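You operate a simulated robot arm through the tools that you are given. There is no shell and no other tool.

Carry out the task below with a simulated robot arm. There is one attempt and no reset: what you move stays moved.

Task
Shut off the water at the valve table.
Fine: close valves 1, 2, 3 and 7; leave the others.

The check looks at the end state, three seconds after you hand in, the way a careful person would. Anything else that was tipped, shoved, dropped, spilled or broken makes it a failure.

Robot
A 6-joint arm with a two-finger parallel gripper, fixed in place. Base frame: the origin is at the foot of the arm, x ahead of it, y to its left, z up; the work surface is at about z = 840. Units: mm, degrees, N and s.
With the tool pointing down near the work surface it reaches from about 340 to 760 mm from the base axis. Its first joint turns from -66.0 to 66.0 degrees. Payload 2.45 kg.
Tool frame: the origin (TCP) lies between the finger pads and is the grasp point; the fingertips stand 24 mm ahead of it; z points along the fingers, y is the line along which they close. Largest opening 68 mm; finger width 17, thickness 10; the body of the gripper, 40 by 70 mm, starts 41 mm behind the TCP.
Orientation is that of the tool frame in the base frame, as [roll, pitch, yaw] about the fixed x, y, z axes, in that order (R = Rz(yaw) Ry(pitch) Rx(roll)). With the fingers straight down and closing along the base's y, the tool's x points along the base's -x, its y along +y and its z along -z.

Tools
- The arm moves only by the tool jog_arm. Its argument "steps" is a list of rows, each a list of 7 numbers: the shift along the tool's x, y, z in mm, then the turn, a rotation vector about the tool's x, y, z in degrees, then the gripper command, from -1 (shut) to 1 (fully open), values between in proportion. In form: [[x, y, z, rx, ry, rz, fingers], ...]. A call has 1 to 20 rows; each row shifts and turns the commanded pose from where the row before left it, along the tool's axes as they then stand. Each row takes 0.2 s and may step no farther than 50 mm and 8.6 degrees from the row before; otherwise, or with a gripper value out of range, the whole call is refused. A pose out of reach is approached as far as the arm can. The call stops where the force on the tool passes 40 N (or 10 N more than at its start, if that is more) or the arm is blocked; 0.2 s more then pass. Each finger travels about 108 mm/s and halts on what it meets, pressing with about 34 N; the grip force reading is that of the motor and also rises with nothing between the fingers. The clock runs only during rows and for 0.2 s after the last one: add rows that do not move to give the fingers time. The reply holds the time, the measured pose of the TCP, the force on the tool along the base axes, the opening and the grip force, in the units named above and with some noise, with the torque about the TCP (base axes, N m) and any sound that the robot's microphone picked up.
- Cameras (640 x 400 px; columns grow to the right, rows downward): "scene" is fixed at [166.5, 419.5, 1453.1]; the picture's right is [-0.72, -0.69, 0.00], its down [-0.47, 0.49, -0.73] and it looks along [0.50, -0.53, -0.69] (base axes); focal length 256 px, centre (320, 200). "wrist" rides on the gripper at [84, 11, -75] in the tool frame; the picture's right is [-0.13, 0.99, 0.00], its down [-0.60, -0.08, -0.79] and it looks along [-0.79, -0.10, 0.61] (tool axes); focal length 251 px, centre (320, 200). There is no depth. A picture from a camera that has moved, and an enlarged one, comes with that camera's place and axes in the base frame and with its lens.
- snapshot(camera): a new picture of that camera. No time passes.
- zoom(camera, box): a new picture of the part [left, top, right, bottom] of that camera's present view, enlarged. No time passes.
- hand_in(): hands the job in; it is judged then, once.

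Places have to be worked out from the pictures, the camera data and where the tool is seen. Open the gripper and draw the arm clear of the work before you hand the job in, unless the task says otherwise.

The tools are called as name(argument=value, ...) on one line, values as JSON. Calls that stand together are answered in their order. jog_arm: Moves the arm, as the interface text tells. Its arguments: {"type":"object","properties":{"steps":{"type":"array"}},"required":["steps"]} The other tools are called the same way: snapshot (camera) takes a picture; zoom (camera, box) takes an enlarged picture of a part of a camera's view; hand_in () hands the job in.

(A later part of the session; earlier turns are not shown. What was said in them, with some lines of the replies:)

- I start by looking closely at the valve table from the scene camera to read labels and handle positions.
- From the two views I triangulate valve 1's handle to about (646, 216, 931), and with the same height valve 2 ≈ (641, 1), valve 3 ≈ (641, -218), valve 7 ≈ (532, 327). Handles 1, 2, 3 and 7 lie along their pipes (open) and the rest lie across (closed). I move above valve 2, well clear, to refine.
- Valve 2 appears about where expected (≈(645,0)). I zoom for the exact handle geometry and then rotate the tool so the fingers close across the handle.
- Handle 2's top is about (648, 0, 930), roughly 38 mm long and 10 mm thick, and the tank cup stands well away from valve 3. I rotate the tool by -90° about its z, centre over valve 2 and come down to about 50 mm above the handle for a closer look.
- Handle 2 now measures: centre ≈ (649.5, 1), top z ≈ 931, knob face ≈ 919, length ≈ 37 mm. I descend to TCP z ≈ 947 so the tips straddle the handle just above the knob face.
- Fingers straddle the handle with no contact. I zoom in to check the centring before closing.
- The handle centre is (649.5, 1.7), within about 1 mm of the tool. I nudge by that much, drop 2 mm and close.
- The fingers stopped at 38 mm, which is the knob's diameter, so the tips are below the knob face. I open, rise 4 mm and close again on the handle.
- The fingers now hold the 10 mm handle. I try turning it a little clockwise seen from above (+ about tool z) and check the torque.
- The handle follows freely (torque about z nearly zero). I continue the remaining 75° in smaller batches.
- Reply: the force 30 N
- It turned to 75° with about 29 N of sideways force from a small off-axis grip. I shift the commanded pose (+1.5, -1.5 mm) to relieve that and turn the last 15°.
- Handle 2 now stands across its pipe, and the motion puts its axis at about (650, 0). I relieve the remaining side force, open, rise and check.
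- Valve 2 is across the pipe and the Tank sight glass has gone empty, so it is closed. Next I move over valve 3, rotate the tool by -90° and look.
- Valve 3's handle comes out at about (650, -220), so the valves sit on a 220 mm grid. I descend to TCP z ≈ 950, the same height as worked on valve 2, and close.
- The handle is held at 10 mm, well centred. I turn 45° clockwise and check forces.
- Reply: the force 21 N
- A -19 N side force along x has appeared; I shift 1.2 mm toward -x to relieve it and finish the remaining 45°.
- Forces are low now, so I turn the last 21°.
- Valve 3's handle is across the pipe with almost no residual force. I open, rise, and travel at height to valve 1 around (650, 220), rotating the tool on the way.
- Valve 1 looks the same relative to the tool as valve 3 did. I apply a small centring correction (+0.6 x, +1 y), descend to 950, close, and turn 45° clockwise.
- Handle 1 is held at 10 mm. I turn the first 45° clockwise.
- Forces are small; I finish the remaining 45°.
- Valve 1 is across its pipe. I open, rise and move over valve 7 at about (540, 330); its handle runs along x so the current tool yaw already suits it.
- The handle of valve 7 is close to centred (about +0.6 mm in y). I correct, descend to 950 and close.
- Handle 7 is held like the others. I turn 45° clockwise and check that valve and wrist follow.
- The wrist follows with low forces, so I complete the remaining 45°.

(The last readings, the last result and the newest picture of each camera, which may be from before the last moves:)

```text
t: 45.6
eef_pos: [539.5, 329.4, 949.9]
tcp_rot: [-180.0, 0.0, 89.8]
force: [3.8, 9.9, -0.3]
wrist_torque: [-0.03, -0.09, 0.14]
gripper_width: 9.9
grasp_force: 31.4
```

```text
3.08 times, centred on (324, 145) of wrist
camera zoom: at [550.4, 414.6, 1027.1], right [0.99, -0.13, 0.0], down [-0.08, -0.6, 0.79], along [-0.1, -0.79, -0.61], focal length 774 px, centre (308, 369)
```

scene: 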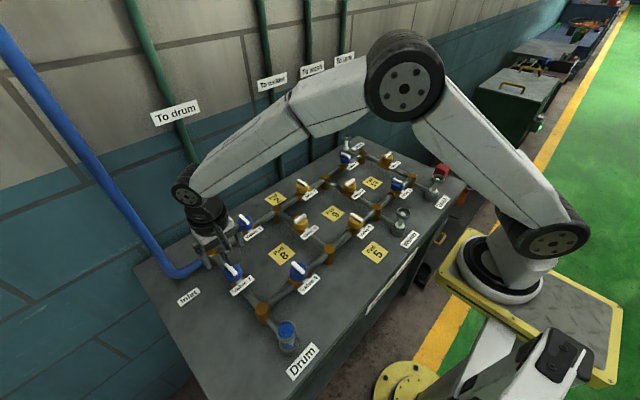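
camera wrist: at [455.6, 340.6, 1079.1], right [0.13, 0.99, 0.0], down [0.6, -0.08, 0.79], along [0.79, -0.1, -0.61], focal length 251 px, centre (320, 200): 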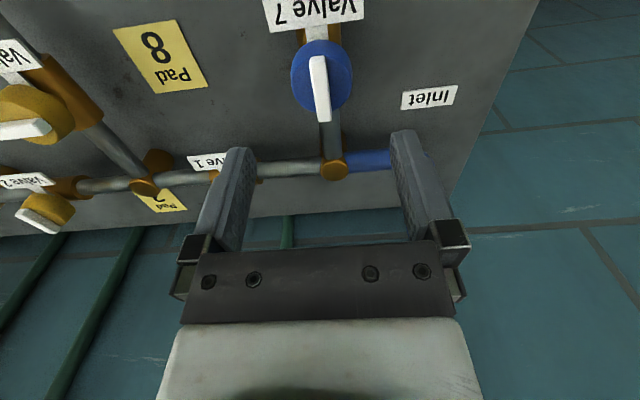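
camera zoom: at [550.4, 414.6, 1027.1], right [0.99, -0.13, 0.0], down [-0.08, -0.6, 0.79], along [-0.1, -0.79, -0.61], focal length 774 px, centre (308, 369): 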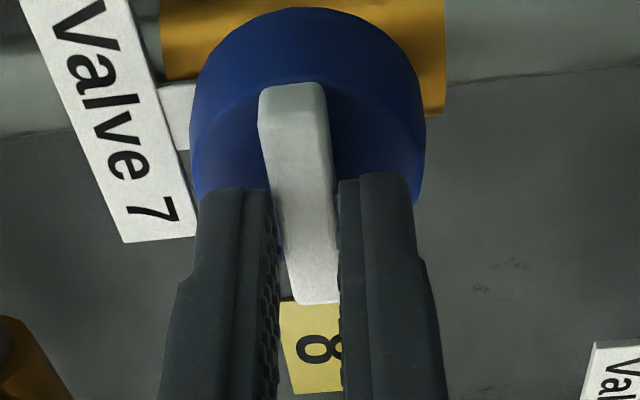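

Handle 7 is across its pipe. I open, rise well clear, pull the arm back and inspect everything.

jog_arm(steps=[[0, 0, 0, 0, 0, 0, 1], [0, 0, 0, 0, 0, 0, 1], [0, 0, -10, 0, 0, 0, 1], [0, 0, -30, 0, 0, 0, 1], [0, 0, -40, 0, 0, 0, 1], [0, 0, -40, 0, 0, 0, 1], [0, 0, -40, 0, 0, 0, 1], [0, 0, -40, 0, 0, 0, 1], [0, 0, -40, 0, 0, 0, 1], [0, 0, 0, 0, 0, -8, 1], [0, 0, 0, 0, 0, -8, 1], [0, 0, 0, 0, 0, -8, 1], [0, 0, 0, 0, 0, -8, 1], [0, 0, 0, 0, 0, -8, 1], [0, 0, 0, 0, 0, -8, 1], [0, 0, 0, 0, 0, -8, 1], [0, 0, 0, 0, 0, -8, 1], [0, 0, 0, 0, 0, -8, 1], [0, 0, 0, 0, 0, -8, 1]])

jog_arm(steps=[[0, 0, 0, 0, 0, -8, 1], [0, 0, 0, 0, 0, -2, 1], [10, -45, 0, 0, 0, 0, 1], [10, -45, 0, 0, 0, 0, 1], [10, -45, 0, 0, 0, 0, 1], [10, -45, 0, 0, 0, 0, 1], [0, -45, 0, 0, 0, 0, 1], [0, -45, 0, 0, 0, 0, 1], [0, -45, 0, 0, 0, 0, 1], [0, -45, 0, 0, 0, 0, 1], [0, 0, 0, 0, 0, 0, 1]])

snapshot(camera="scene")

zoom(camera="scene", box=[180, 190, 340, 290])

zoom(camera="scene", box=[270, 130, 430, 230])

zoom(camera="scene", box=[200, 250, 360, 350])

snapshot(camera="wrist")

```text
t: 49.6
eef_pos: [538.6, 330.0, 1190.7]
tcp_rot: [180.0, 0.0, 170.2]
force: [0.8, 0.2, -0.5]
wrist_torque: [-0.02, 0.02, 0.01]
gripper_width: 67.8
grasp_force: 0.1
```

```text
t: 52.0
eef_pos: [500.0, -30.0, 1190.2]
tcp_rot: [179.9, 0.0, 180.0]
force: [-0.1, 0.1, 0.3]
wrist_torque: [-0.01, -0.02, 0.01]
gripper_width: 68.0
grasp_force: 0.0
```

```text
taken
```

scene: 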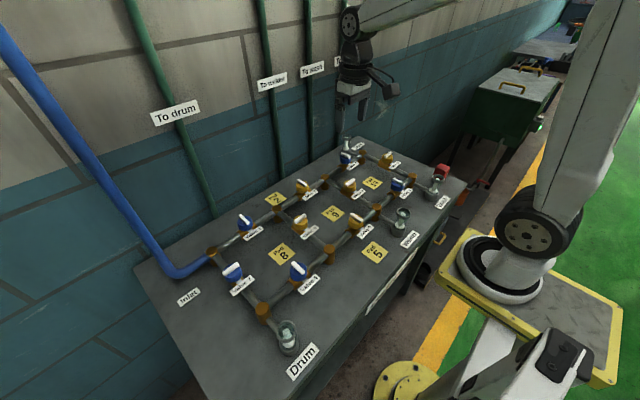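

```text
4.00 times, centred on (260, 240) of scene
camera zoom: at [166.5, 419.4, 1453.1], right [-0.72, -0.69, 0.0], down [-0.47, 0.49, -0.73], along [0.5, -0.53, -0.69], focal length 1024 px, centre (560, 40)
```

zoom: 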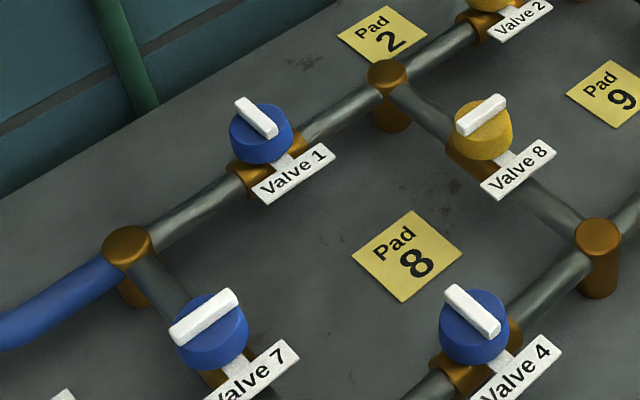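

```text
4.00 times, centred on (350, 180) of scene
camera zoom: at [166.5, 419.4, 1453.1], right [-0.72, -0.69, 0.0], down [-0.47, 0.49, -0.73], along [0.5, -0.53, -0.69], focal length 1024 px, centre (200, 280)
```

zoom: 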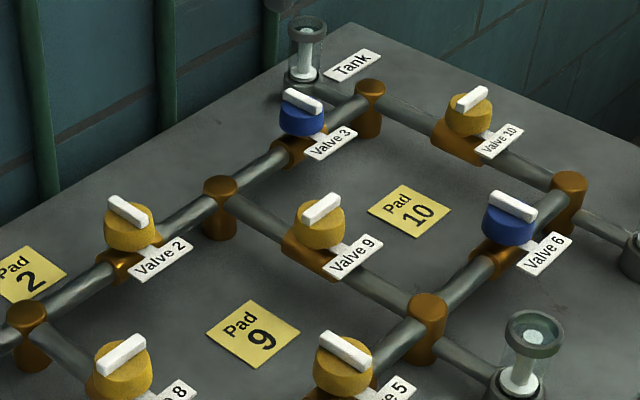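

```text
4.00 times, centred on (280, 300) of scene
camera zoom: at [166.5, 419.4, 1453.1], right [-0.72, -0.69, 0.0], down [-0.47, 0.49, -0.73], along [0.5, -0.53, -0.69], focal length 1024 px, centre (480, -200)
```

zoom: 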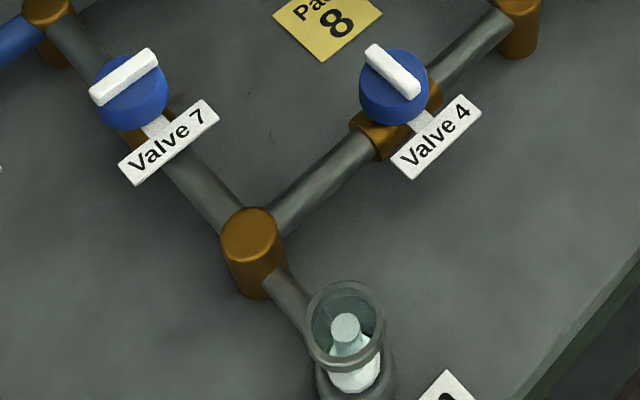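

```text
taken
camera wrist: at [415.0, -18.7, 1266.3], right [0.13, 0.99, 0.0], down [0.6, -0.08, 0.79], along [0.79, -0.1, -0.61], focal length 251 px, centre (320, 200)
```

wrist: 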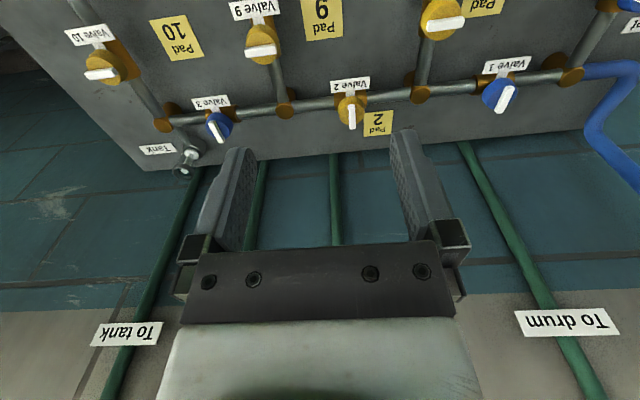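

All of 1, 2, 3 and 7 now stand across their pipes, the Tank and Drum sight glasses are empty, and the other six valves look the same as at the start. The gripper is open and the arm is clear, so I hand in.

hand_in()

```text
The job is handed in.
```

I closed valves 1, 2, 3 and 7, and all four handles now stand across their pipes. The Tank and Drum sight glasses, which showed water at the start, are empty.

Valves 4, 5, 6, 8, 9 and 10 were already closed. I didn't touch them, and they look the same as before. Nothing else on the table looks disturbed. The gripper was open and the arm was clear of the table when I handed the job in.
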